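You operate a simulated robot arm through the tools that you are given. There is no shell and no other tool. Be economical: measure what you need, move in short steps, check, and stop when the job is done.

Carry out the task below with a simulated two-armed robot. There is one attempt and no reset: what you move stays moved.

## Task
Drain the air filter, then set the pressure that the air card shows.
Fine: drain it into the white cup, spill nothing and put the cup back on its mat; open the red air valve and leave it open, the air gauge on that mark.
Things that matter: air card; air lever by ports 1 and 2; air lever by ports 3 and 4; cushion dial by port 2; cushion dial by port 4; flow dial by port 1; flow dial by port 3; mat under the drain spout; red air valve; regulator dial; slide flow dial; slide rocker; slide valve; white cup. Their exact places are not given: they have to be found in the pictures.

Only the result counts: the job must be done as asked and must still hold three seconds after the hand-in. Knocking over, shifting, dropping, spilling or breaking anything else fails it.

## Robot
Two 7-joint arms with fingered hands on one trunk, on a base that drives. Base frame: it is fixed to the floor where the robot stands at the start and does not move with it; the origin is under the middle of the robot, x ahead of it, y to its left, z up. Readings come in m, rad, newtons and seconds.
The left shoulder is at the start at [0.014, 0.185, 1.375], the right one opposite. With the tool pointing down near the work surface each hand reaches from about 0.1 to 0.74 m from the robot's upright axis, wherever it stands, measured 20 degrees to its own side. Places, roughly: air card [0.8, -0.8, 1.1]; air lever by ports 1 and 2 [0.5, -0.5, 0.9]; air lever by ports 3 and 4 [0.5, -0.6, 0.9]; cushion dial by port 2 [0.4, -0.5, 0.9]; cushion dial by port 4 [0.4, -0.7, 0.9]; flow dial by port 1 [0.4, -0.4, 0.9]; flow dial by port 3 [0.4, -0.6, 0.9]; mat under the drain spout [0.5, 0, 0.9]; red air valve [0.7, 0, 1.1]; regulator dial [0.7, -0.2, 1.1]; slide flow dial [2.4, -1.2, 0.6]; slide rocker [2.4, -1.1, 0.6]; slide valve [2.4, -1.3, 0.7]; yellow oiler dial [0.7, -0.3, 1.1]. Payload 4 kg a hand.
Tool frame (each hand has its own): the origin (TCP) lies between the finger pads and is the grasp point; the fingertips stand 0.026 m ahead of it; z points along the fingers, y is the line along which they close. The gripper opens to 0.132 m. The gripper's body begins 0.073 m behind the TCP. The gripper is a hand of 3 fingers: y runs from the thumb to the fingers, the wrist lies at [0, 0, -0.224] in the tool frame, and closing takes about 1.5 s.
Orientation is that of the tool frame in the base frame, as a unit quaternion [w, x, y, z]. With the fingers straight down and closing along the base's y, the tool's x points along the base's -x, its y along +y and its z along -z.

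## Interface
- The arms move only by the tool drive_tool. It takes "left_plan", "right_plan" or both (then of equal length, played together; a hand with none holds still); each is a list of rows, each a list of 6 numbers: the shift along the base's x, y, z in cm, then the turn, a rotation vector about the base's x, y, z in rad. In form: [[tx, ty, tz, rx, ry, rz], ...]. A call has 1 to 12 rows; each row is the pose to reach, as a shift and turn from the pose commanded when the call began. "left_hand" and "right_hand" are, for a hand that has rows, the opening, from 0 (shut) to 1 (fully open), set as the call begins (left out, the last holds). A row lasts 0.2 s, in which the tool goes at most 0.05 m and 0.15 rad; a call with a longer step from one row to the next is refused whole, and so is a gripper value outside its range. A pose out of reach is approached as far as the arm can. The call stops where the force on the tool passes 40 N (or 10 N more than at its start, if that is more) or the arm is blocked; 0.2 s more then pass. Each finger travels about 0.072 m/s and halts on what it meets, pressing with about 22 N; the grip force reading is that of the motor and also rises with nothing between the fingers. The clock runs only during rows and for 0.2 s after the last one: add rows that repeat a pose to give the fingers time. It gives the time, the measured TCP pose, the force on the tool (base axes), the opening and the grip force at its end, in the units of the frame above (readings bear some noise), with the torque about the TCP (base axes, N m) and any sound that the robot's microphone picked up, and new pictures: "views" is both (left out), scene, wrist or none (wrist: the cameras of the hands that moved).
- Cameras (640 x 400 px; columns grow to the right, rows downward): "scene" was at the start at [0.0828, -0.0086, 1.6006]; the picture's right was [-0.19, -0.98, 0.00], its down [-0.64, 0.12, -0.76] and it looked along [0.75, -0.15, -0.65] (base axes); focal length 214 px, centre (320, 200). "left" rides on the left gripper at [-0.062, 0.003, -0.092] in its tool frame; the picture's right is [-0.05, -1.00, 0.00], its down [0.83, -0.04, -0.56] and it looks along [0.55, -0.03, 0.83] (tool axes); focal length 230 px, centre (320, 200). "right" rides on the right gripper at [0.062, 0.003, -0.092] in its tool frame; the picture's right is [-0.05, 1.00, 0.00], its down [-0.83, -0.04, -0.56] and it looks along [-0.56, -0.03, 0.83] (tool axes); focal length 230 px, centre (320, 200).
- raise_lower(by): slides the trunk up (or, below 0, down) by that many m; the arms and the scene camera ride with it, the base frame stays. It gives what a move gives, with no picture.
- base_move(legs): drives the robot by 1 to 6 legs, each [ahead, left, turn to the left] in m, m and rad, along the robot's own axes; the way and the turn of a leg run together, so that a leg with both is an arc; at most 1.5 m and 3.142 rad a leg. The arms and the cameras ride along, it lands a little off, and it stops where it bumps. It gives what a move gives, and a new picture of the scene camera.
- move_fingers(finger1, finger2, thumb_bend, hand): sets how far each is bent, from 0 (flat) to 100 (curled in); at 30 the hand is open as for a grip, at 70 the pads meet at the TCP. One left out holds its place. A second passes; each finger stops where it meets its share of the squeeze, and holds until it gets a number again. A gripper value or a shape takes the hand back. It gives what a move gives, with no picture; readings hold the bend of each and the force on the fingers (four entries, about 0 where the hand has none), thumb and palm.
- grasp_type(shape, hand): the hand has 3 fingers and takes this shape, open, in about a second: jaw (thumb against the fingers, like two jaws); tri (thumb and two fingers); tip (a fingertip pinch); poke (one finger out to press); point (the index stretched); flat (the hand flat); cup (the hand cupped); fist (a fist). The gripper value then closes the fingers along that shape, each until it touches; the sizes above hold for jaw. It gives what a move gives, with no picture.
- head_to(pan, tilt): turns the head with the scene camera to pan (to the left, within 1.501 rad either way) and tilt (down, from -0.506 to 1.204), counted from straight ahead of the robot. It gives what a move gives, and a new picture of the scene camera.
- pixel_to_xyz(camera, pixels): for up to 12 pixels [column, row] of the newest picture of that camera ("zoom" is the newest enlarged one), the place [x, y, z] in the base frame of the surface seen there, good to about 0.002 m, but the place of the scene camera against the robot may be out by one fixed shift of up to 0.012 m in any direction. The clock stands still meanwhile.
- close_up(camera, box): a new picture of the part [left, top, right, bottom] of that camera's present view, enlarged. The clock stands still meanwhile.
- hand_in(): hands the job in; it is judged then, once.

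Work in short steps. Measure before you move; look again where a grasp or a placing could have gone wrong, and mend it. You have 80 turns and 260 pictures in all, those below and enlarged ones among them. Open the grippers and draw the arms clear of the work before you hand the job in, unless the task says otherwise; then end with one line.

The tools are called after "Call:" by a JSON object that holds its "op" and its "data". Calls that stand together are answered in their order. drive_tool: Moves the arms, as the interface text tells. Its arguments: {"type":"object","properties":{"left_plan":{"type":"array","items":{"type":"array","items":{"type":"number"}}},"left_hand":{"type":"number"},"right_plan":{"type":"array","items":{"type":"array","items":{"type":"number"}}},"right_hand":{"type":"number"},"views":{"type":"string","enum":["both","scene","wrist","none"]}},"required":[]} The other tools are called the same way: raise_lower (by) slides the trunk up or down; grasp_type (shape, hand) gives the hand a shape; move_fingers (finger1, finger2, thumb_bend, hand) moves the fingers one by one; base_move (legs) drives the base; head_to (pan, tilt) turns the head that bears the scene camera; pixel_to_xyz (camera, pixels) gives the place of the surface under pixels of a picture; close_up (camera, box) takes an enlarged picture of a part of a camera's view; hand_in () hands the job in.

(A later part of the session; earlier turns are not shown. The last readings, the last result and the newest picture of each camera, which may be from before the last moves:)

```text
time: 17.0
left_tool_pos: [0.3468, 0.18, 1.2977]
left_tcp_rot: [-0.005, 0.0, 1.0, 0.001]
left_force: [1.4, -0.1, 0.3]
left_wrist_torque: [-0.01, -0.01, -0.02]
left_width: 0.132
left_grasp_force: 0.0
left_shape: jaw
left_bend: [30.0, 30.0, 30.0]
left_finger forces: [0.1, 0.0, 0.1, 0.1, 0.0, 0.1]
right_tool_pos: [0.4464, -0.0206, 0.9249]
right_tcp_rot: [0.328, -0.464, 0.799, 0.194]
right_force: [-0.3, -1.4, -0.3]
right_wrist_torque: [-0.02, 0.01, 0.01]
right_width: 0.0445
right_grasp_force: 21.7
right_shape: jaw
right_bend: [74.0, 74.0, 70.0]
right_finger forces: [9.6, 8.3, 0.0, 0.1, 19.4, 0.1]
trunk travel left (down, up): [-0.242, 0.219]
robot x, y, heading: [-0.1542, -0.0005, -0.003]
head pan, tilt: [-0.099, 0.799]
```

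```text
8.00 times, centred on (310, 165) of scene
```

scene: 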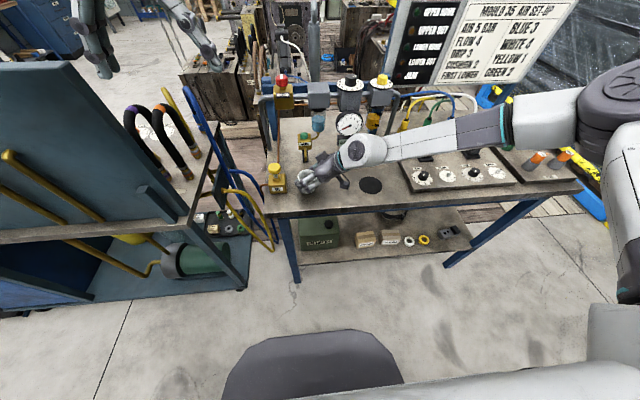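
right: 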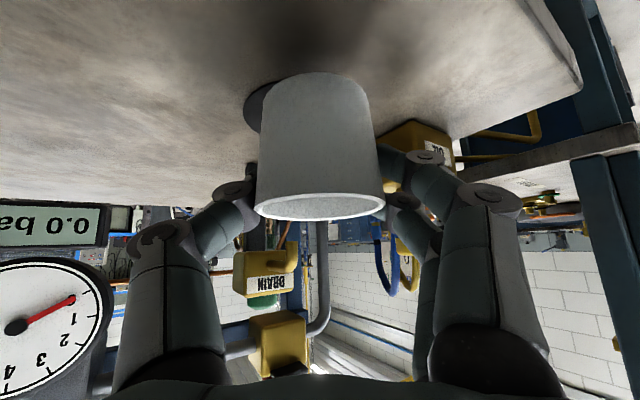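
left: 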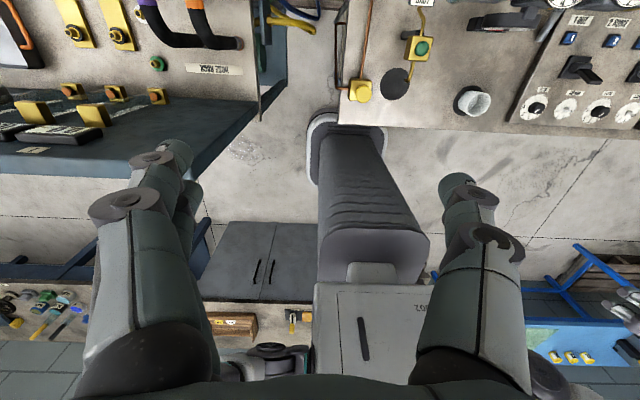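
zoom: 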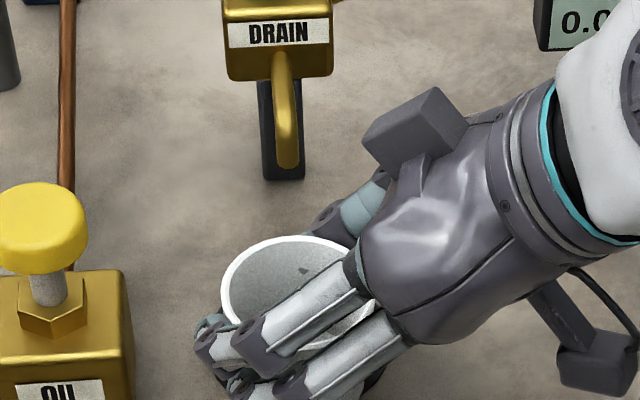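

Cup centre ≈(0.446,-0.0145) in scene readings, spout tip (0.500,-0.0135,0.95). Lower 1.6 cm first, then slide forward 4.2 cm.

Call:
{"op": "drive_tool", "data": {"right_plan": [[0, 0, -0.8, 0, 0, 0], [0, 0, -1.5, 0, 0, 0], [1, 0, -1.5, 0, 0, 0], [2, 0, -1.5, 0, 0, 0], [3, 0, -1.5, 0, 0, 0], [4.2, 0, -1.5, 0, 0, 0]], "views": "scene"}}

Call:
{"op": "close_up", "data": {"camera": "scene", "box": [280, 130, 330, 180]}}

```text
time: 18.4
left_tool_pos: [0.3462, 0.1804, 1.2981]
left_tcp_rot: [-0.005, 0.001, 1.0, 0.0]
left_force: [0.0, 0.2, -1.1]
left_wrist_torque: [0.02, 0.02, 0.0]
left_width: 0.132
left_grasp_force: 0.0
left_shape: jaw
left_bend: [30.0, 30.0, 30.0]
left_finger forces: [0.0, 0.1, 0.1, 0.0, 0.0, 0.0]
right_tool_pos: [0.472, -0.0395, 0.9231]
right_tcp_rot: [0.329, -0.464, 0.799, 0.193]
right_force: [-0.2, 0.1, -0.3]
right_wrist_torque: [0.0, -0.02, 0.02]
right_width: 0.0446
right_grasp_force: 21.9
right_shape: jaw
right_bend: [74.0, 74.0, 70.0]
right_finger forces: [9.7, 8.3, 0.1, 0.0, 19.4, 0.0]
right hand out of reach, approached as far as the arm can: row 1, 2, 3, 4, 5, 6
trunk travel left (down, up): [-0.242, 0.219]
robot x, y, heading: [-0.1531, -0.0026, -0.004]
head pan, tilt: [-0.099, 0.799]
```

scene: 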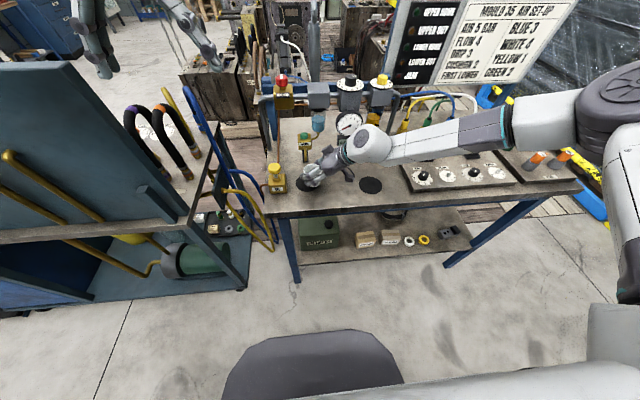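

```text
8.00 times, centred on (305, 155) of scene
```

zoom: 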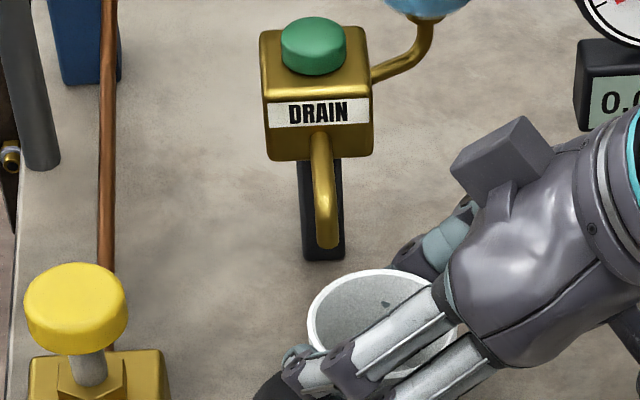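

Reach-limited with the wrist; instead I use the trunk (−1.4 cm) to lower and then the base (+1.8 cm ahead, +2 cm left) to bring the cup under the spout.

Call:
{"op": "raise_lower", "data": {"by": -0.014}}

Call:
{"op": "base_move", "data": {"legs": [[0.018, 0.02, 0]]}}

Call:
{"op": "close_up", "data": {"camera": "scene", "box": [280, 130, 330, 180]}}

```text
time: 19.0
left_tool_pos: [0.3455, 0.1796, 1.2839]
left_tcp_rot: [-0.004, 0.0, 1.0, -0.001]
left_force: [-0.1, 0.3, 0.0]
left_wrist_torque: [0.0, 0.01, 0.0]
left_width: 0.1319
left_grasp_force: 0.0
left_shape: jaw
left_bend: [30.0, 30.0, 30.0]
left_finger forces: [0.0, 0.0, 0.1, 0.0, 0.1, 0.0]
right_tool_pos: [0.4731, -0.0397, 0.9075]
right_tcp_rot: [0.327, -0.465, 0.8, 0.193]
right_force: [-0.3, -0.4, 0.7]
right_wrist_torque: [0.05, 0.01, -0.04]
right_width: 0.0444
right_grasp_force: 22.2
right_shape: jaw
right_bend: [74.0, 74.0, 71.0]
right_finger forces: [11.1, 8.4, 0.0, 0.0, 21.0, 0.0]
trunk travel left (down, up): [-0.228, 0.233]
robot x, y, heading: [-0.1506, -0.0056, -0.002]
head pan, tilt: [-0.099, 0.799]
```

```text
time: 19.9
left_tool_pos: [0.3618, 0.1947, 1.2857]
left_tcp_rot: [-0.003, 0.003, 1.0, 0.001]
left_force: [-0.1, 0.1, -0.5]
left_wrist_torque: [0.02, -0.01, 0.0]
left_width: 0.1317
left_grasp_force: 0.0
left_shape: jaw
left_bend: [30.0, 30.0, 30.0]
left_finger forces: [0.0, 0.1, 0.1, 0.1, 0.0, 0.0]
right_tool_pos: [0.4876, -0.0226, 0.9098]
right_tcp_rot: [0.329, -0.463, 0.8, 0.194]
right_force: [0.0, -0.4, -0.6]
right_wrist_torque: [0.02, 0.03, -0.01]
right_width: 0.0444
right_grasp_force: 21.9
right_shape: jaw
right_bend: [74.0, 74.0, 71.0]
right_finger forces: [11.2, 8.6, 0.1, 0.1, 21.3, 0.1]
trunk travel left (down, up): [-0.228, 0.233]
robot x, y, heading: [-0.1357, 0.022, -0.006]
head pan, tilt: [-0.099, 0.799]
```

scene: 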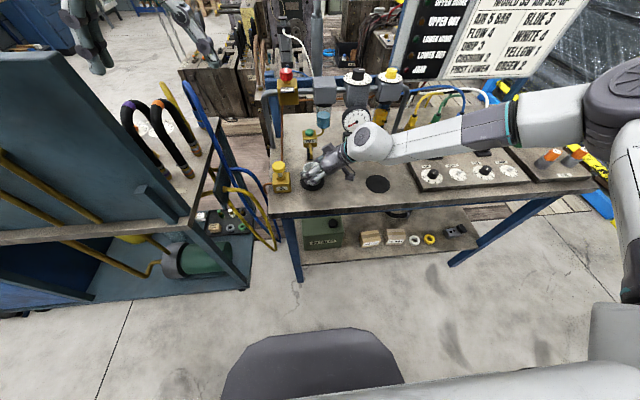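

```text
8.00 times, centred on (305, 155) of scene
```

zoom: 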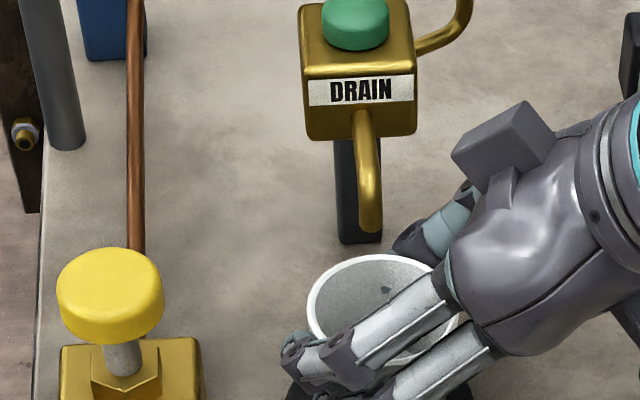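

Check the cup rim against the spout tip and mat in this view.

Call:
{"op": "pixel_to_xyz", "data": {"camera": "zoom", "pixels": [[371, 225], [371, 215], [309, 315], [370, 257], [432, 266], [330, 275], [370, 190], [345, 20], [380, 290], [295, 390]]}}

Call:
{"op": "drive_tool", "data": {"right_plan": [[0, 0, 0, 0, 0, 0]], "views": "wrist"}}

```text
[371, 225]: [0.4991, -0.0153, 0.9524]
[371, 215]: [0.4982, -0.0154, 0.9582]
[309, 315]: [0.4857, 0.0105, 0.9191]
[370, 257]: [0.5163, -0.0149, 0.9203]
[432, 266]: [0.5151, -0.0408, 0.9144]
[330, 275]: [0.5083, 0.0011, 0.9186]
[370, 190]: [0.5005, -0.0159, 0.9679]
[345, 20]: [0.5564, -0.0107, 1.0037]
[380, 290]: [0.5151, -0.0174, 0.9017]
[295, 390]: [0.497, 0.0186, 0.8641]
```

```text
time: 20.3
left_tool_pos: [0.3616, 0.197, 1.2854]
left_tcp_rot: [-0.005, 0.003, 1.0, 0.0]
left_force: [-0.5, 0.2, 0.6]
left_wrist_torque: [0.03, -0.04, -0.01]
left_width: 0.1319
left_grasp_force: 0.1
left_shape: jaw
left_bend: [30.0, 30.0, 30.0]
left_finger forces: [0.0, 0.0, 0.1, 0.1, 0.0, 0.0]
right_tool_pos: [0.4891, -0.0225, 0.9088]
right_tcp_rot: [0.328, -0.464, 0.8, 0.193]
right_force: [-0.8, 0.5, -0.1]
right_wrist_torque: [0.01, 0.01, -0.01]
right_width: 0.0443
right_grasp_force: 21.4
right_shape: jaw
right_bend: [74.0, 74.0, 71.0]
right_finger forces: [11.1, 8.8, 0.0, 0.1, 21.1, 0.1]
trunk travel left (down, up): [-0.228, 0.233]
robot x, y, heading: [-0.1378, 0.0197, -0.007]
head pan, tilt: [-0.099, 0.799]
```

right: 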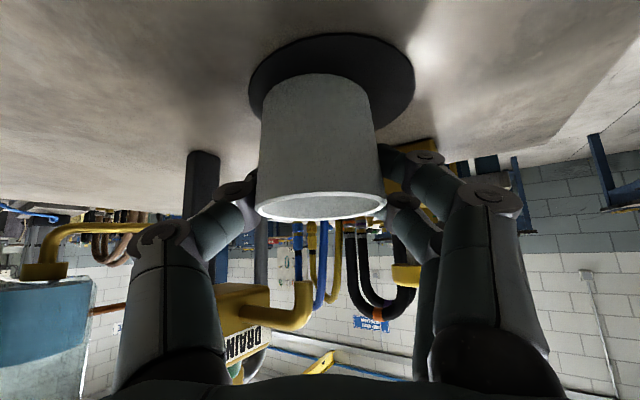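

Cup centre (0.4875,-0.018) lies under the spout (0.501,-0.0155) with 3 cm height gap. Now shape the left hand for poking and look at it.

Call:
{"op": "grasp_type", "data": {"hand": "left", "shape": "poke"}}

Call:
{"op": "drive_tool", "data": {"left_plan": [[1, -1.5, -2, 0, 0, -0.13], [2, -3, -4, 0, 0, -0.26], [3, -4.5, -6, 0, 0, -0.39], [4, -6, -8, 0, 0, -0.52]], "left_hand": 0, "views": "both"}}

```text
time: 21.2
left_tool_pos: [0.3637, 0.1985, 1.2845]
left_tcp_rot: [-0.005, 0.002, 1.0, 0.0]
left_force: [-1.1, 0.2, -0.4]
left_wrist_torque: [-0.03, 0.03, 0.01]
left_width: 0.0002
left_grasp_force: 0.0
left_shape: poke
left_bend: [100.0, 100.0, 45.0]
left_finger forces: [0.0, 0.0, 0.0, 0.0, 0.0, 0.0]
right_tool_pos: [0.4908, -0.0215, 0.9085]
right_tcp_rot: [0.327, -0.464, 0.8, 0.194]
right_force: [-0.8, 0.1, 0.4]
right_wrist_torque: [0.01, -0.02, -0.04]
right_width: 0.0445
right_grasp_force: 22.1
right_shape: jaw
right_bend: [74.0, 74.0, 71.0]
right_finger forces: [11.0, 9.0, 0.1, 0.1, 21.1, 0.0]
trunk travel left (down, up): [-0.228, 0.233]
robot x, y, heading: [-0.1358, 0.0222, -0.004]
head pan, tilt: [-0.099, 0.799]
```

```text
time: 22.2
left_tool_pos: [0.4058, 0.1383, 1.2033]
left_tcp_rot: [-0.006, 0.261, 0.965, 0.001]
left_force: [0.8, 1.4, 0.7]
left_wrist_torque: [0.01, -0.01, -0.04]
left_width: 0.0001
left_grasp_force: 0.1
left_shape: poke
left_bend: [100.0, 100.0, 45.0]
left_finger forces: [0.0, 0.0, 0.0, 0.0, 0.0, 0.0]
right_tool_pos: [0.4916, -0.0214, 0.9069]
right_tcp_rot: [0.327, -0.464, 0.8, 0.194]
right_force: [-0.7, 0.5, 0.4]
right_wrist_torque: [-0.02, 0.02, -0.03]
right_width: 0.0443
right_grasp_force: 21.7
right_shape: jaw
right_bend: [74.0, 74.0, 71.0]
right_finger forces: [11.0, 9.3, 0.0, 0.1, 20.7, 0.0]
trunk travel left (down, up): [-0.228, 0.233]
robot x, y, heading: [-0.1364, 0.0191, -0.002]
head pan, tilt: [-0.099, 0.799]
```

scene: 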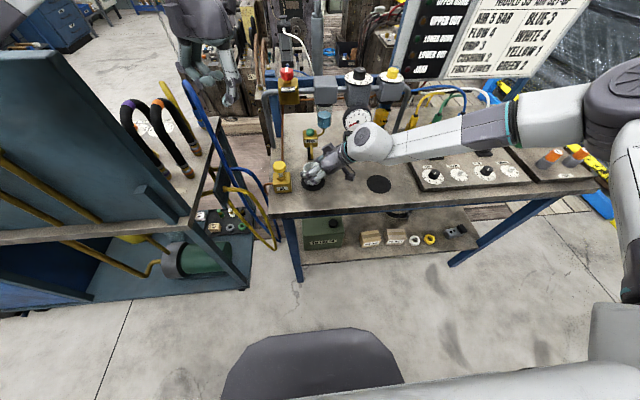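
left: 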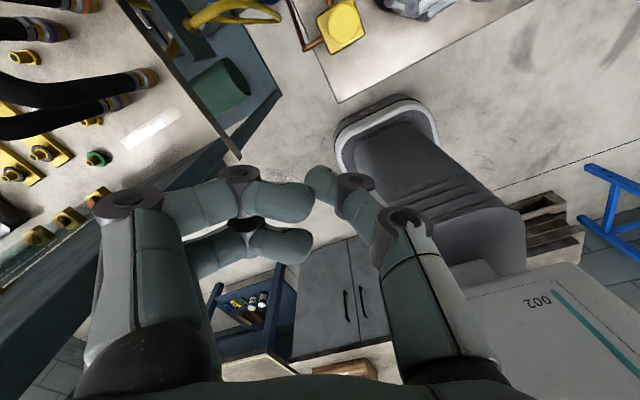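

Poke geometry is unclear; a closed jaw pinch has known tips (TCP+2.6 cm). I switch to jaw closed and tilt the left hand forward as I move nearer.

Call:
{"op": "grasp_type", "data": {"hand": "left", "shape": "jaw"}}

Call:
{"op": "drive_tool", "data": {"left_plan": [[1, -1, 0, 0.03, -0.12, 0], [2, -2, 0, 0.06, -0.24, 0], [3, -3, 0, 0.09, -0.36, 0], [4, -4, 0, 0.12, -0.48, 0], [5, -5, 0, 0.15, -0.58, 0], [6, -6, 0, 0.15, -0.58, 0], [7, -7, 0, 0.15, -0.58, 0], [7, -7, 0, 0.15, -0.58, 0]], "left_hand": 0, "views": "both"}}

```text
time: 23.1
left_tool_pos: [0.4059, 0.1375, 1.2032]
left_tcp_rot: [-0.005, 0.258, 0.966, 0.001]
left_force: [0.9, -0.3, 0.6]
left_wrist_torque: [0.01, 0.01, -0.01]
left_width: 0.1318
left_grasp_force: 0.0
left_shape: jaw
left_bend: [30.0, 30.0, 30.0]
left_finger forces: [0.1, 0.0, 0.0, 0.1, 0.1, 0.0]
right_tool_pos: [0.4901, -0.0219, 0.9074]
right_tcp_rot: [0.328, -0.463, 0.8, 0.194]
right_force: [-0.6, 0.0, 1.2]
right_wrist_torque: [-0.01, 0.02, -0.01]
right_width: 0.0444
right_grasp_force: 21.8
right_shape: jaw
right_bend: [74.0, 74.0, 71.0]
right_finger forces: [11.1, 9.0, 0.0, 0.0, 20.7, 0.0]
trunk travel left (down, up): [-0.228, 0.233]
robot x, y, heading: [-0.1339, 0.0185, -0.003]
head pan, tilt: [-0.099, 0.799]
```

```text
time: 24.9
left_tool_pos: [0.474, 0.068, 1.2025]
left_tcp_rot: [0.253, 0.248, 0.924, 0.146]
left_force: [0.1, 0.5, 0.2]
left_wrist_torque: [0.0, 0.0, 0.03]
left_width: 0.0
left_grasp_force: 22.0
left_shape: jaw
left_bend: [63.0, 63.0, 66.0]
left_finger forces: [0.0, 0.1, 0.0, 0.0, 0.0, 0.0]
right_tool_pos: [0.4899, -0.0226, 0.9077]
right_tcp_rot: [0.328, -0.463, 0.801, 0.192]
right_force: [0.3, -0.8, -0.4]
right_wrist_torque: [0.0, 0.0, 0.02]
right_width: 0.0445
right_grasp_force: 22.1
right_shape: jaw
right_bend: [74.0, 74.0, 71.0]
right_finger forces: [10.9, 8.9, 0.1, 0.0, 20.9, 0.0]
trunk travel left (down, up): [-0.228, 0.233]
robot x, y, heading: [-0.1356, 0.0167, -0.01]
head pan, tilt: [-0.099, 0.799]
```

scene: 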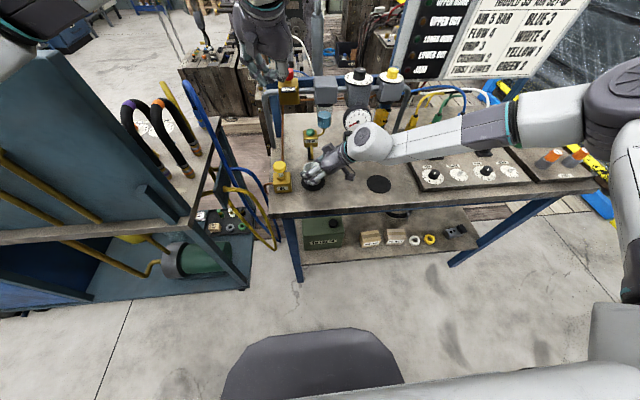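
left: 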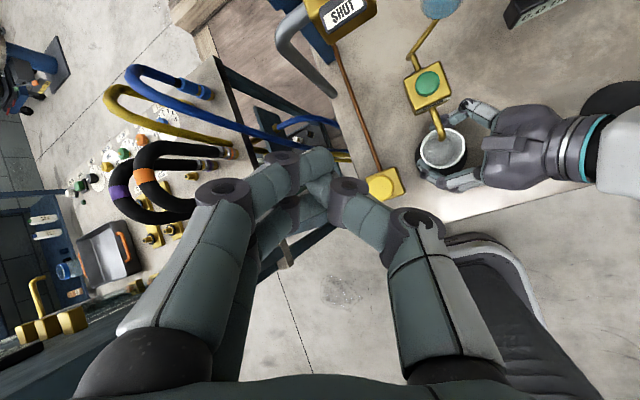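

Left view shows button (429,82), spout tip (442,136) and cup. I measure those in the accurate wrist frame.

Call:
{"op": "pixel_to_xyz", "data": {"camera": "left", "pixels": [[429, 82], [418, 85], [440, 78], [441, 134], [439, 128], [421, 148], [465, 148], [443, 170], [449, 131], [318, 185], [305, 160], [340, 185]]}}

Call:
{"op": "close_up", "data": {"camera": "left", "box": [390, 40, 520, 200]}}

```text
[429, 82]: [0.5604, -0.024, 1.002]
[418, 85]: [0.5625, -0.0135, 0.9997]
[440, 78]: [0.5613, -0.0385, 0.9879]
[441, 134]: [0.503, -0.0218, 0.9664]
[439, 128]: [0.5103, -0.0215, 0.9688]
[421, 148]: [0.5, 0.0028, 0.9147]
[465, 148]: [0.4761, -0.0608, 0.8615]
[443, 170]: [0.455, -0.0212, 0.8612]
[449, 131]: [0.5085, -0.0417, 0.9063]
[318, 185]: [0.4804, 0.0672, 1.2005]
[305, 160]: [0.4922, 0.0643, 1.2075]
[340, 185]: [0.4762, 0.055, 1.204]
```

```text
2.50 times, centred on (455, 120) of left
```

zoom: 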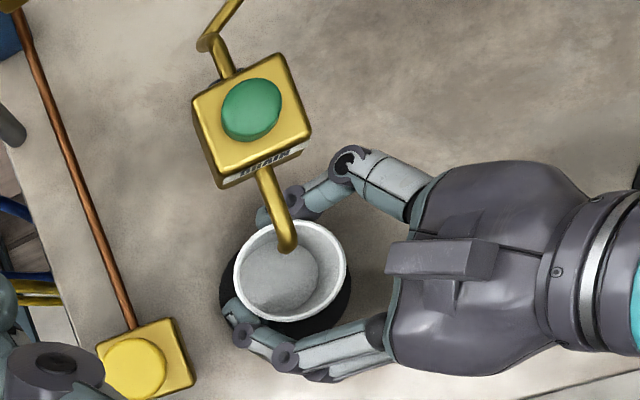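

Spout is well over the cup. Before pressing I check the height of the right hand's top parts to avoid a clash.

Call:
{"op": "pixel_to_xyz", "data": {"camera": "zoom", "pixels": [[420, 260], [470, 230], [540, 200], [355, 160], [400, 185], [560, 260], [490, 180], [440, 330]]}}

Call:
{"op": "drive_tool", "data": {"left_plan": [[1, -1.2, -2, -0.09, 0, 0], [2, -2.4, -4, -0.18, 0, 0], [3, -3.6, -6, -0.27, 0, 0], [4, -4.8, -8, -0.36, 0, 0], [5, -6, -9, -0.45, 0, 0], [6, -7.2, -9, -0.45, 0, 0], [7.2, -8.5, -9, -0.45, 0, 0]], "views": "both"}}

```text
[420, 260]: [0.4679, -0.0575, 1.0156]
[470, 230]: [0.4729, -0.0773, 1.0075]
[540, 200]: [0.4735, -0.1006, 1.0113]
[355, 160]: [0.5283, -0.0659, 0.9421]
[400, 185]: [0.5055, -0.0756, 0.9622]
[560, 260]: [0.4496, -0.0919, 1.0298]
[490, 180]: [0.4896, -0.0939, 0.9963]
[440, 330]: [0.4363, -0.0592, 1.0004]
```

```text
time: 26.5
left_tool_pos: [0.5457, -0.0173, 1.1136]
left_tcp_rot: [0.301, 0.185, 0.934, -0.063]
left_force: [-0.2, 0.2, 1.0]
left_wrist_torque: [0.0, 0.0, -0.03]
left_width: 0.0
left_grasp_force: 22.7
left_shape: jaw
left_bend: [63.0, 63.0, 66.0]
left_finger forces: [0.0, 0.0, 0.0, 0.0, 0.0, 0.0]
right_tool_pos: [0.4902, -0.0212, 0.9076]
right_tcp_rot: [0.327, -0.464, 0.8, 0.194]
right_force: [-1.1, -0.2, 1.0]
right_wrist_torque: [-0.03, 0.0, -0.02]
right_width: 0.0442
right_grasp_force: 21.9
right_shape: jaw
right_bend: [74.0, 74.0, 71.0]
right_finger forces: [11.1, 9.0, 0.0, 0.0, 20.7, 0.0]
trunk travel left (down, up): [-0.228, 0.233]
robot x, y, heading: [-0.1349, 0.0187, -0.001]
head pan, tilt: [-0.099, 0.799]
```

scene: 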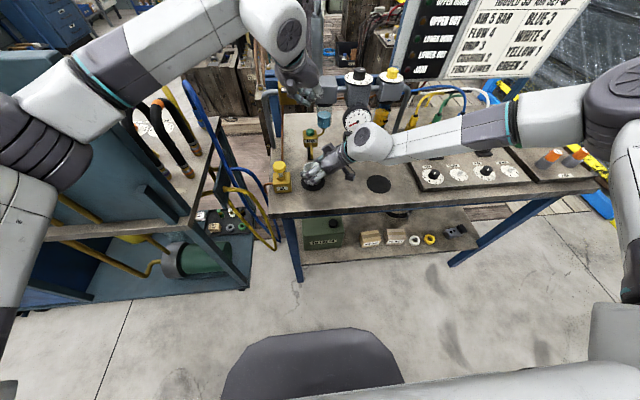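
left: 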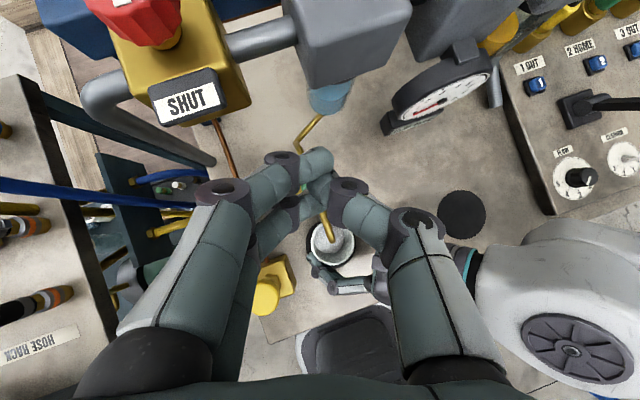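

Hand is above the button. Descend 8 cm to just above it and look.

Call:
{"op": "drive_tool", "data": {"left_plan": [[0, 0, -3, 0, 0, 0], [0, 0, -6, 0, 0, 0], [0, 0, -8, 0, 0, 0]], "views": "both"}}

Call:
{"op": "close_up", "data": {"camera": "scene", "box": [270, 80, 350, 200]}}

```text
time: 27.3
left_tool_pos: [0.5432, -0.0165, 1.0328]
left_tcp_rot: [0.301, 0.185, 0.933, -0.064]
left_force: [-0.8, 0.7, 0.1]
left_wrist_torque: [0.02, -0.01, -0.04]
left_width: 0.0
left_grasp_force: 22.3
left_shape: jaw
left_bend: [63.0, 63.0, 66.0]
left_finger forces: [0.0, 0.0, 0.1, 0.1, 0.1, 0.1]
right_tool_pos: [0.4888, -0.0226, 0.9075]
right_tcp_rot: [0.327, -0.463, 0.801, 0.193]
right_force: [-0.5, -0.1, 0.4]
right_wrist_torque: [-0.02, -0.01, -0.03]
right_width: 0.0444
right_grasp_force: 22.3
right_shape: jaw
right_bend: [74.0, 74.0, 71.0]
right_finger forces: [11.0, 8.9, 0.0, 0.1, 20.7, 0.1]
trunk travel left (down, up): [-0.228, 0.233]
robot x, y, heading: [-0.1377, 0.0198, -0.007]
head pan, tilt: [-0.099, 0.799]
```

scene: 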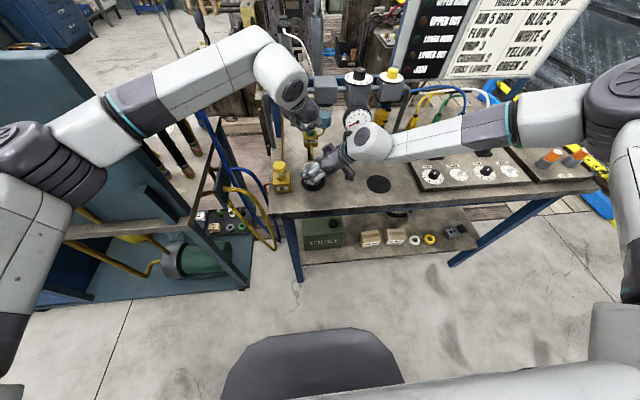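
left: 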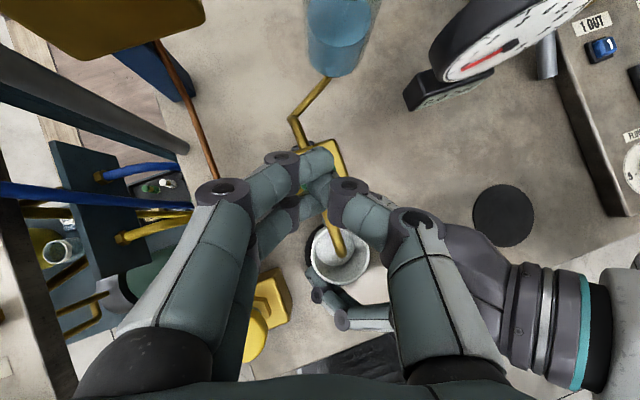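

```text
3.33 times, centred on (310, 140) of scene
```

zoom: 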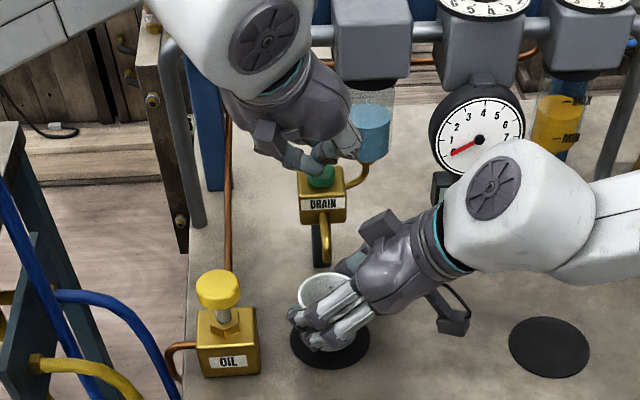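

Fingertips are just over the green button. Press down gently, 1.5 cm in small steps.

Call:
{"op": "drive_tool", "data": {"left_plan": [[0, 0, -0.4, 0, 0, 0], [0, 0, -0.8, 0, 0, 0], [0, 0, -1.2, 0, 0, 0], [0, 0, -1.6, 0, 0, 0]], "views": "both"}}

Call:
{"op": "close_up", "data": {"camera": "scene", "box": [270, 80, 350, 200]}}

```text
time: 28.3
left_tool_pos: [0.5445, -0.0169, 1.0186]
left_tcp_rot: [0.302, 0.184, 0.933, -0.063]
left_force: [-2.1, 0.5, 5.0]
left_wrist_torque: [-0.01, 0.01, -0.01]
left_width: 0.0003
left_grasp_force: 21.9
left_shape: jaw
left_bend: [63.0, 65.0, 66.0]
left_finger forces: [0.0, 0.1, 0.0, 0.0, 0.0, 0.0]
right_tool_pos: [0.4895, -0.0222, 0.9075]
right_tcp_rot: [0.328, -0.464, 0.8, 0.193]
right_force: [-0.5, 0.5, -0.5]
right_wrist_torque: [0.03, 0.01, 0.01]
right_width: 0.0441
right_grasp_force: 21.4
right_shape: jaw
right_bend: [74.0, 74.0, 71.0]
right_finger forces: [11.1, 8.6, 0.1, 0.1, 20.8, 0.0]
trunk travel left (down, up): [-0.228, 0.233]
robot x, y, heading: [-0.132, 0.0193, -0.007]
head pan, tilt: [-0.099, 0.799]
heard: click
```

scene: 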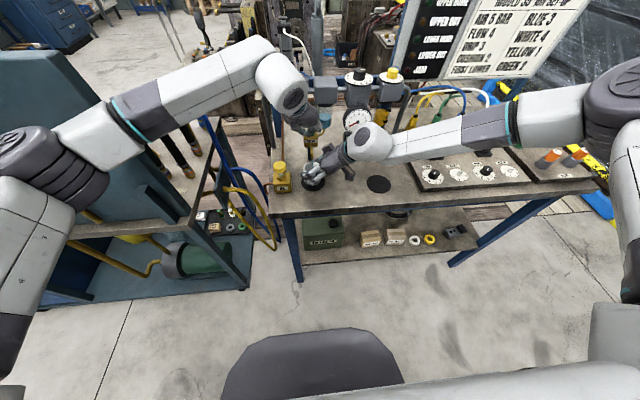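
left: 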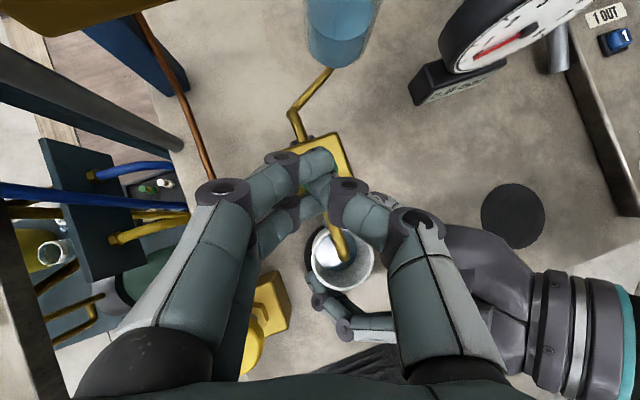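

```text
3.33 times, centred on (310, 140) of scene
```

zoom: 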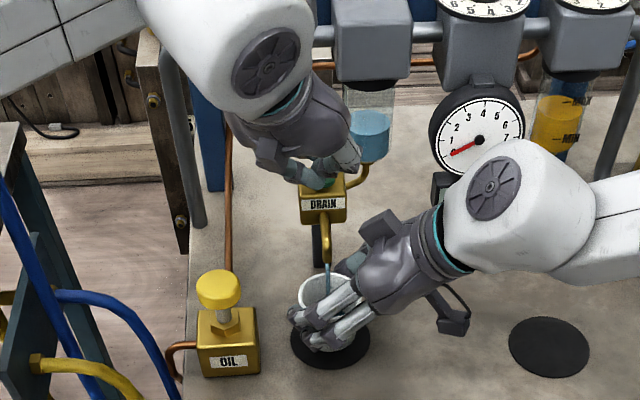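

Click heard; a water stream falls into the cup and the bowl level drops. I hold the press for ~1.6 s and watch.

Call:
{"op": "drive_tool", "data": {"left_plan": [[0, 0, 0, 0, 0, 0], [0, 0, 0, 0, 0, 0], [0, 0, 0, 0, 0, 0], [0, 0, 0, 0, 0, 0], [0, 0, 0, 0, 0, 0], [0, 0, 0, 0, 0, 0], [0, 0, 0, 0, 0, 0], [0, 0, 0, 0, 0, 0]], "views": "wrist"}}

Call:
{"op": "close_up", "data": {"camera": "scene", "box": [270, 80, 350, 200]}}

```text
time: 30.1
left_tool_pos: [0.5454, -0.0155, 1.0192]
left_tcp_rot: [0.302, 0.184, 0.933, -0.063]
left_force: [-2.0, 1.0, 6.8]
left_wrist_torque: [-0.04, 0.04, -0.04]
left_width: 0.0
left_grasp_force: 22.4
left_shape: jaw
left_bend: [63.0, 66.0, 66.0]
left_finger forces: [0.1, 0.0, 0.0, 0.0, 0.1, 0.1]
right_tool_pos: [0.4896, -0.0213, 0.9071]
right_tcp_rot: [0.328, -0.464, 0.8, 0.193]
right_force: [1.0, 0.4, -0.9]
right_wrist_torque: [0.0, -0.03, -0.01]
right_width: 0.0443
right_grasp_force: 21.7
right_shape: jaw
right_bend: [74.0, 74.0, 71.0]
right_finger forces: [11.0, 8.5, 0.0, 0.0, 20.8, 0.0]
trunk travel left (down, up): [-0.228, 0.233]
robot x, y, heading: [-0.1315, 0.0213, -0.006]
head pan, tilt: [-0.099, 0.799]
```

left: 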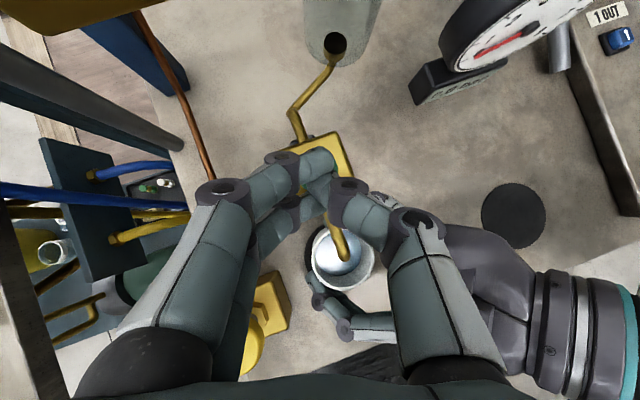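

```text
3.33 times, centred on (310, 140) of scene
```

zoom: 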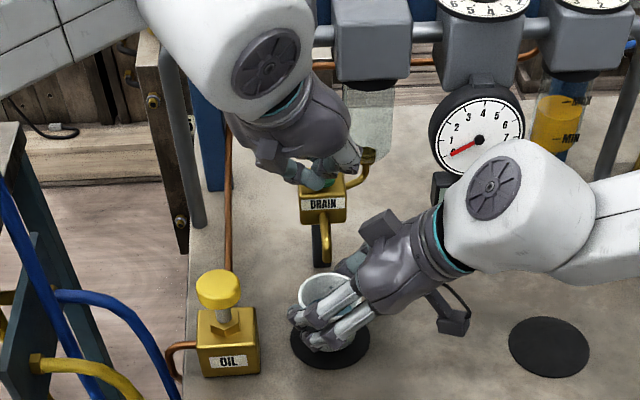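

Bowl is empty and the stream stopped. Release the button by lifting the left hand straight up, then withdraw left.

Call:
{"op": "drive_tool", "data": {"left_plan": [[0, 0, 1.5, 0, 0, 0], [0, 0, 5, 0, 0, 0], [0, 0, 9.5, 0, 0, 0], [-3, 3.5, 9.5, 0, 0, 0], [-6, 7, 9.5, 0, 0, 0], [-9, 10.5, 10, 0, 0, 0]], "views": "both"}}

Call:
{"op": "close_up", "data": {"camera": "scene", "box": [270, 80, 350, 200]}}

```text
time: 31.5
left_tool_pos: [0.4559, 0.0907, 1.1182]
left_tcp_rot: [0.302, 0.186, 0.933, -0.065]
left_force: [-0.2, -0.3, 0.9]
left_wrist_torque: [-0.02, 0.03, 0.0]
left_width: 0.0
left_grasp_force: 22.0
left_shape: jaw
left_bend: [63.0, 64.0, 66.0]
left_finger forces: [0.0, 0.1, 0.1, 0.1, 0.1, 0.0]
right_tool_pos: [0.4896, -0.0215, 0.9079]
right_tcp_rot: [0.327, -0.464, 0.801, 0.192]
right_force: [0.3, -0.4, 0.1]
right_wrist_torque: [0.01, -0.02, -0.01]
right_width: 0.0444
right_grasp_force: 22.4
right_shape: jaw
right_bend: [74.0, 74.0, 71.0]
right_finger forces: [11.2, 8.8, 0.1, 0.0, 20.7, 0.0]
trunk travel left (down, up): [-0.228, 0.233]
robot x, y, heading: [-0.1339, 0.0183, -0.008]
head pan, tilt: [-0.099, 0.799]
```

scene: 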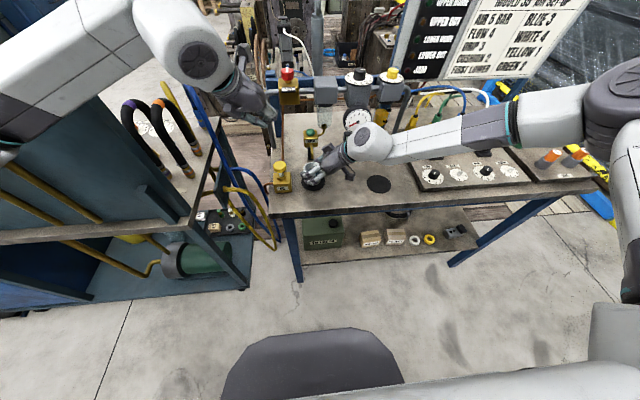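
left: 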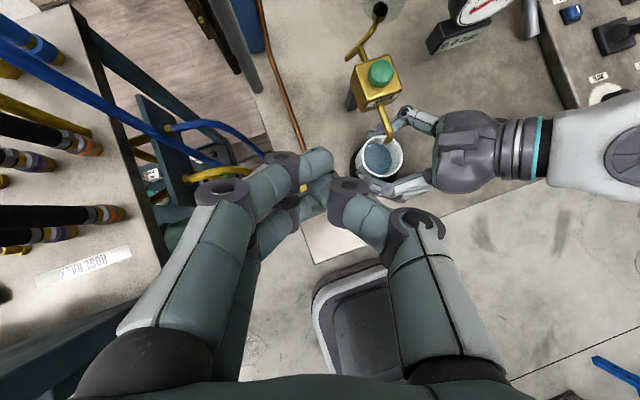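

```text
3.33 times, centred on (310, 140) of scene
```

zoom: 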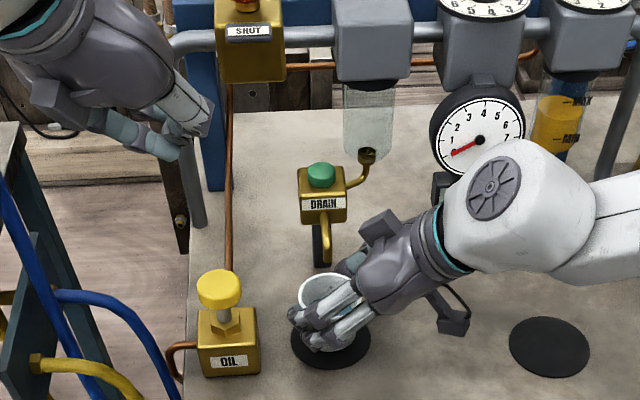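

Button is back up, no drip, cup holds the water. Measure the empty home mat, then back the cup slowly out from under the spout.

Call:
{"op": "pixel_to_xyz", "data": {"camera": "scene", "pixels": [[378, 184], [366.5, 184], [389.5, 184], [378, 176.5], [378, 191.5], [313, 184]]}}

Call:
{"op": "drive_tool", "data": {"right_plan": [[-0.4, 0, 0.2, 0, 0, 0], [-1.2, 0, 0.4, 0, 0, 0], [-2, 0, 0.5, 0, 0, 0], [-2.8, 0, 0.6, 0, 0, 0], [-3.6, 0, 0.8, 0, 0, 0], [-4.2, 0, 1, 0, 0, 0], [-4.5, 0, 1.2, 0, 0, 0]], "views": "both"}}

Call:
{"op": "close_up", "data": {"camera": "scene", "box": [280, 130, 400, 210]}}

```text
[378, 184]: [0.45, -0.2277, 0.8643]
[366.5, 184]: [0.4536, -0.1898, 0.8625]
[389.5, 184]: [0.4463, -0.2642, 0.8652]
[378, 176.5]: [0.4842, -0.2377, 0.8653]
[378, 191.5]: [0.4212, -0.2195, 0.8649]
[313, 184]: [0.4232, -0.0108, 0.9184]
```

```text
time: 33.1
left_tool_pos: [0.4568, 0.0891, 1.1174]
left_tcp_rot: [0.301, 0.184, 0.933, -0.063]
left_force: [0.1, -0.3, -0.1]
left_wrist_torque: [0.0, 0.0, 0.01]
left_width: 0.0
left_grasp_force: 22.5
left_shape: jaw
left_bend: [63.0, 64.0, 66.0]
left_finger forces: [0.1, 0.0, 0.0, 0.0, 0.0, 0.1]
right_tool_pos: [0.4446, -0.0211, 0.9203]
right_tcp_rot: [0.327, -0.464, 0.801, 0.192]
right_force: [0.2, 0.0, 0.4]
right_wrist_torque: [0.01, 0.0, -0.01]
right_width: 0.0442
right_grasp_force: 21.8
right_shape: jaw
right_bend: [74.0, 74.0, 71.0]
right_finger forces: [11.1, 8.5, 0.1, 0.0, 20.6, 0.0]
trunk travel left (down, up): [-0.228, 0.233]
robot x, y, heading: [-0.1366, 0.0199, 0.0]
head pan, tilt: [-0.099, 0.799]
```

scene: 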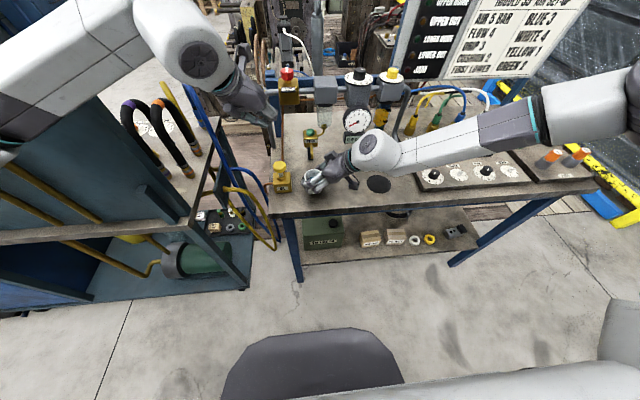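
right: 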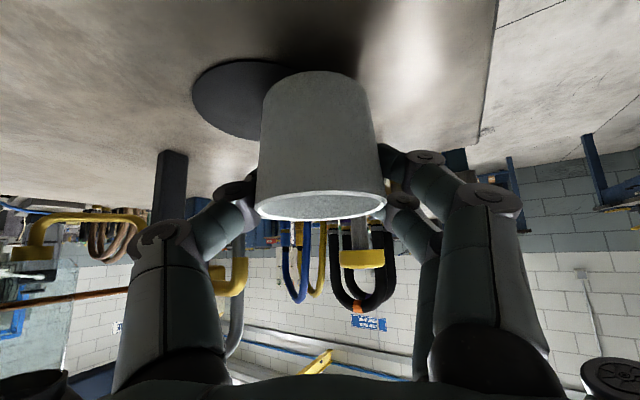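

```text
5.00 times, centred on (340, 170) of scene
```

zoom: 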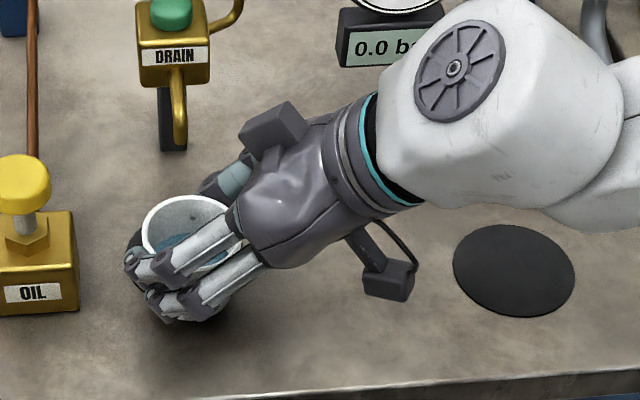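

Home mat centre matches the cup's original spot, so I retrace: slowly right with yaw unwinding (first half).

Call:
{"op": "drive_tool", "data": {"right_plan": [[0, -0.4, 0, 0, 0, -0.03], [0, -1.2, 0, 0, 0, -0.07], [0, -2.2, 0, 0, 0, -0.12], [0, -3.2, 0, 0, 0, -0.17], [0, -4.2, 0, 0, 0, -0.22], [0, -5.2, 0, 0, 0, -0.27], [0, -6.2, 0, 0, 0, -0.32], [0, -7.2, 0, 0, 0, -0.37], [0, -8.2, 0, 0, 0, -0.42], [0, -9.2, 0, 0, 0, -0.47], [0, -10.2, 0, 0, 0, -0.52], [0, -10.8, 0, 0, 0, -0.55]], "views": "none"}}

```text
time: 35.7
left_tool_pos: [0.4562, 0.0893, 1.1171]
left_tcp_rot: [0.301, 0.184, 0.933, -0.063]
left_force: [-0.3, 0.4, -0.3]
left_wrist_torque: [-0.01, -0.04, 0.0]
left_width: 0.0
left_grasp_force: 21.5
left_shape: jaw
left_bend: [63.0, 64.0, 66.0]
left_finger forces: [0.1, 0.1, 0.0, 0.0, 0.0, 0.0]
right_tool_pos: [0.4443, -0.1291, 0.9204]
right_tcp_rot: [0.368, -0.229, 0.896, 0.097]
right_force: [0.0, 0.5, -0.4]
right_wrist_torque: [-0.02, 0.01, 0.01]
right_width: 0.0441
right_grasp_force: 21.7
right_shape: jaw
right_bend: [74.0, 74.0, 71.0]
right_finger forces: [10.8, 8.4, 0.0, 0.0, 20.4, 0.1]
trunk travel left (down, up): [-0.228, 0.233]
robot x, y, heading: [-0.1347, 0.0189, -0.004]
head pan, tilt: [-0.099, 0.799]
```

Good. Second half toward (0.448,-0.238), unwinding the rest of the yaw.

Call:
{"op": "drive_tool", "data": {"right_plan": [[0, -0.5, 0, 0, 0, -0.03], [0, -1.4, 0, 0, 0, -0.07], [0, -2.4, 0, 0, 0, -0.12], [0, -3.4, 0, 0, 0, -0.17], [0, -4.4, 0, 0, 0, -0.22], [0.1, -5.4, 0, 0, 0, -0.27], [0.2, -6.4, 0, 0, 0, -0.32], [0.3, -7.4, 0, 0, 0, -0.37], [0.4, -8.4, 0, 0, 0, -0.42], [0.4, -9.4, 0, 0, 0, -0.47], [0.4, -10.4, 0, 0, 0, -0.49], [0.4, -10.8, 0, 0, 0, -0.49]], "views": "both"}}

Call:
{"op": "close_up", "data": {"camera": "scene", "box": [320, 140, 440, 210]}}

```text
time: 38.3
left_tool_pos: [0.4577, 0.089, 1.1183]
left_tcp_rot: [0.301, 0.184, 0.934, -0.063]
left_force: [0.2, 0.2, 0.3]
left_wrist_torque: [0.01, 0.04, 0.0]
left_width: 0.0
left_grasp_force: 21.8
left_shape: jaw
left_bend: [63.0, 64.0, 66.0]
left_finger forces: [0.0, 0.1, 0.0, 0.0, 0.1, 0.1]
right_tool_pos: [0.4478, -0.2385, 0.9191]
right_tcp_rot: [0.38, -0.004, 0.925, 0.005]
right_force: [0.0, -0.6, -0.7]
right_wrist_torque: [0.0, -0.02, -0.02]
right_width: 0.0443
right_grasp_force: 21.7
right_shape: jaw
right_bend: [74.0, 74.0, 71.0]
right_finger forces: [10.8, 8.5, 0.0, 0.0, 20.4, 0.0]
trunk travel left (down, up): [-0.228, 0.233]
robot x, y, heading: [-0.1305, 0.0207, -0.008]
head pan, tilt: [-0.099, 0.799]
```

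scene: 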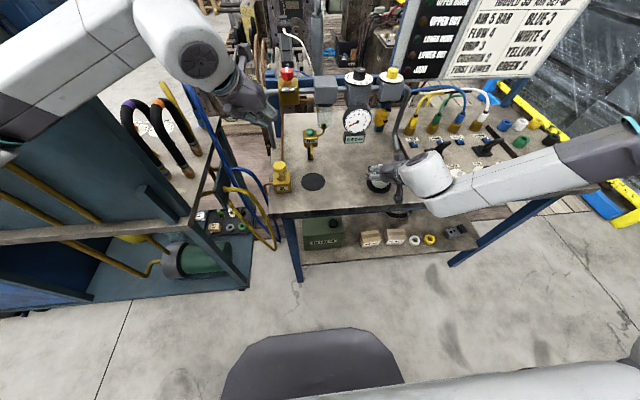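
right: 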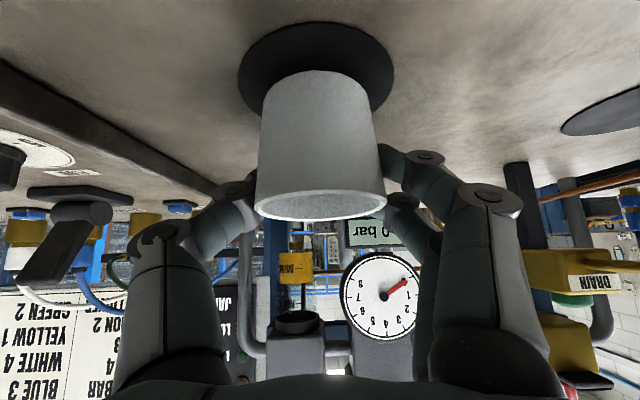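

```text
5.33 times, centred on (380, 175) of scene
```

zoom: 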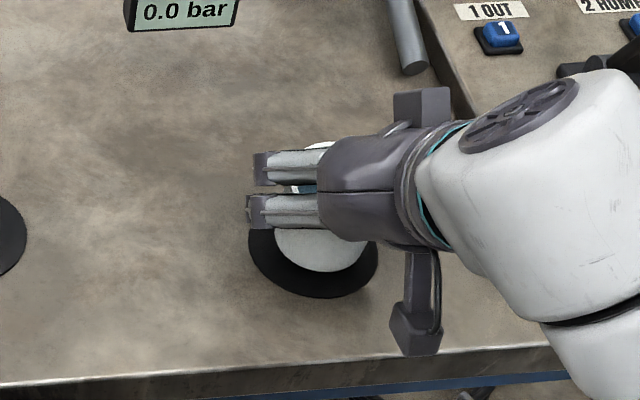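

Cup is over its mat. Lower slowly 1.3 cm to set it down.

Call:
{"op": "drive_tool", "data": {"right_plan": [[0, 0, -0.4, 0, 0, 0], [0, 0, -0.8, 0, 0, 0], [0, 0, -1.1, 0, 0, 0], [0, 0, -1.3, 0, 0, 0]], "views": "both"}}

Call:
{"op": "close_up", "data": {"camera": "right", "box": [200, 0, 440, 230]}}

```text
time: 39.3
left_tool_pos: [0.4563, 0.09, 1.1184]
left_tcp_rot: [0.301, 0.184, 0.934, -0.063]
left_force: [-0.5, -0.6, 0.2]
left_wrist_torque: [-0.01, -0.03, -0.02]
left_width: 0.0001
left_grasp_force: 22.0
left_shape: jaw
left_bend: [63.0, 64.0, 66.0]
left_finger forces: [0.1, 0.0, 0.0, 0.1, 0.1, 0.1]
right_tool_pos: [0.4497, -0.2376, 0.9075]
right_tcp_rot: [0.381, -0.005, 0.925, 0.005]
right_force: [0.8, 0.3, 2.4]
right_wrist_torque: [-0.01, 0.03, 0.01]
right_width: 0.044
right_grasp_force: 21.9
right_shape: jaw
right_bend: [74.0, 74.0, 71.0]
right_finger forces: [10.4, 9.7, 0.0, 0.0, 20.3, 0.0]
trunk travel left (down, up): [-0.228, 0.233]
robot x, y, heading: [-0.1356, 0.0243, -0.007]
head pan, tilt: [-0.099, 0.799]
```

scene: 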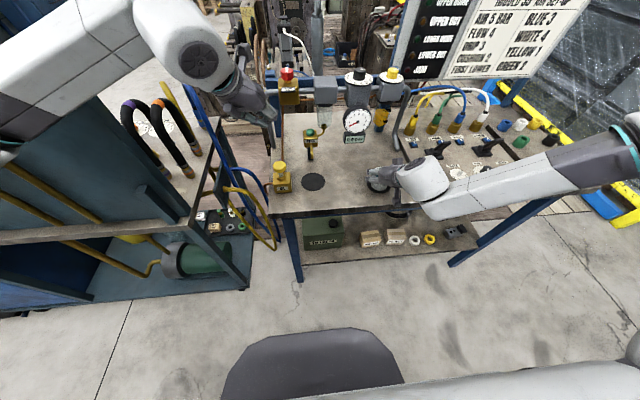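
right: 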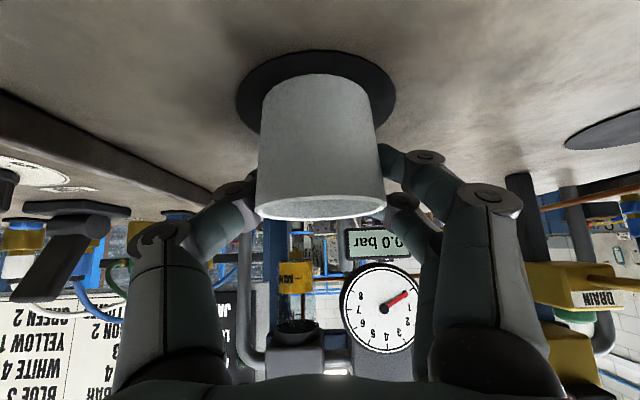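

```text
1.74 times, centred on (320, 115) of right
```

zoom: 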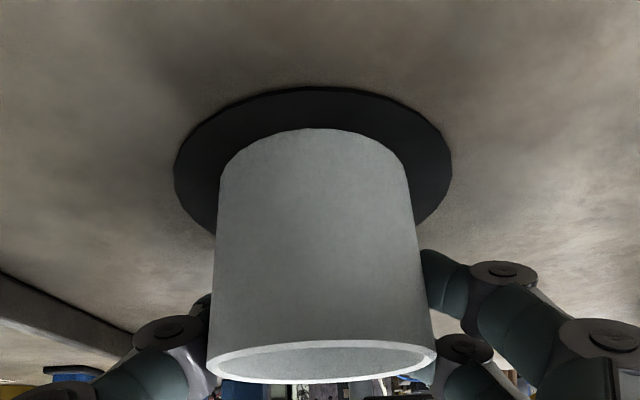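

Cup rests on the mat (2.4 N up), well centred. Open the hand.

Call:
{"op": "drive_tool", "data": {"right_plan": [[0, 0, 0, 0, 0, 0], [0, 0, 0, 0, 0, 0], [0, 0, 0, 0, 0, 0], [0, 0, 0, 0, 0, 0], [0, 0, 0, 0, 0, 0], [0, 0, 0, 0, 0, 0], [0, 0, 0, 0, 0, 0], [0, 0, 0, 0, 0, 0]], "right_hand": 1, "views": "wrist"}}

```text
time: 41.1
left_tool_pos: [0.4567, 0.0893, 1.1193]
left_tcp_rot: [0.301, 0.184, 0.934, -0.063]
left_force: [0.5, -0.4, 0.8]
left_wrist_torque: [-0.05, 0.04, -0.01]
left_width: 0.0
left_grasp_force: 21.6
left_shape: jaw
left_bend: [63.0, 64.0, 66.0]
left_finger forces: [0.0, 0.0, 0.1, 0.0, 0.0, 0.0]
right_tool_pos: [0.4487, -0.2371, 0.9052]
right_tcp_rot: [0.381, -0.004, 0.925, 0.004]
right_force: [0.6, -0.1, -0.4]
right_wrist_torque: [0.02, -0.03, 0.02]
right_width: 0.1318
right_grasp_force: 0.1
right_shape: jaw
right_bend: [30.0, 30.0, 30.0]
right_finger forces: [0.1, 0.0, 0.0, 0.0, 0.0, 0.0]
trunk travel left (down, up): [-0.228, 0.233]
robot x, y, heading: [-0.1364, 0.0194, -0.006]
head pan, tilt: [-0.099, 0.799]
```

right: 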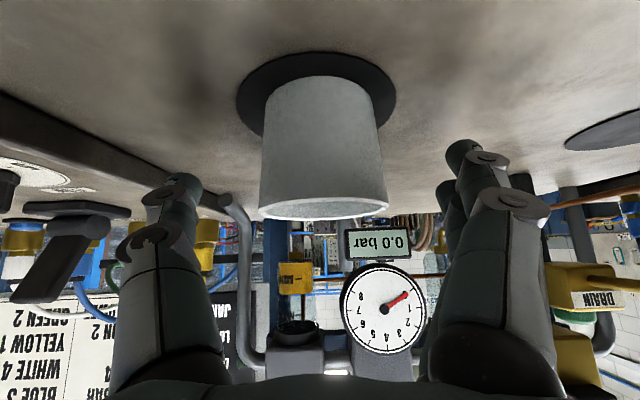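

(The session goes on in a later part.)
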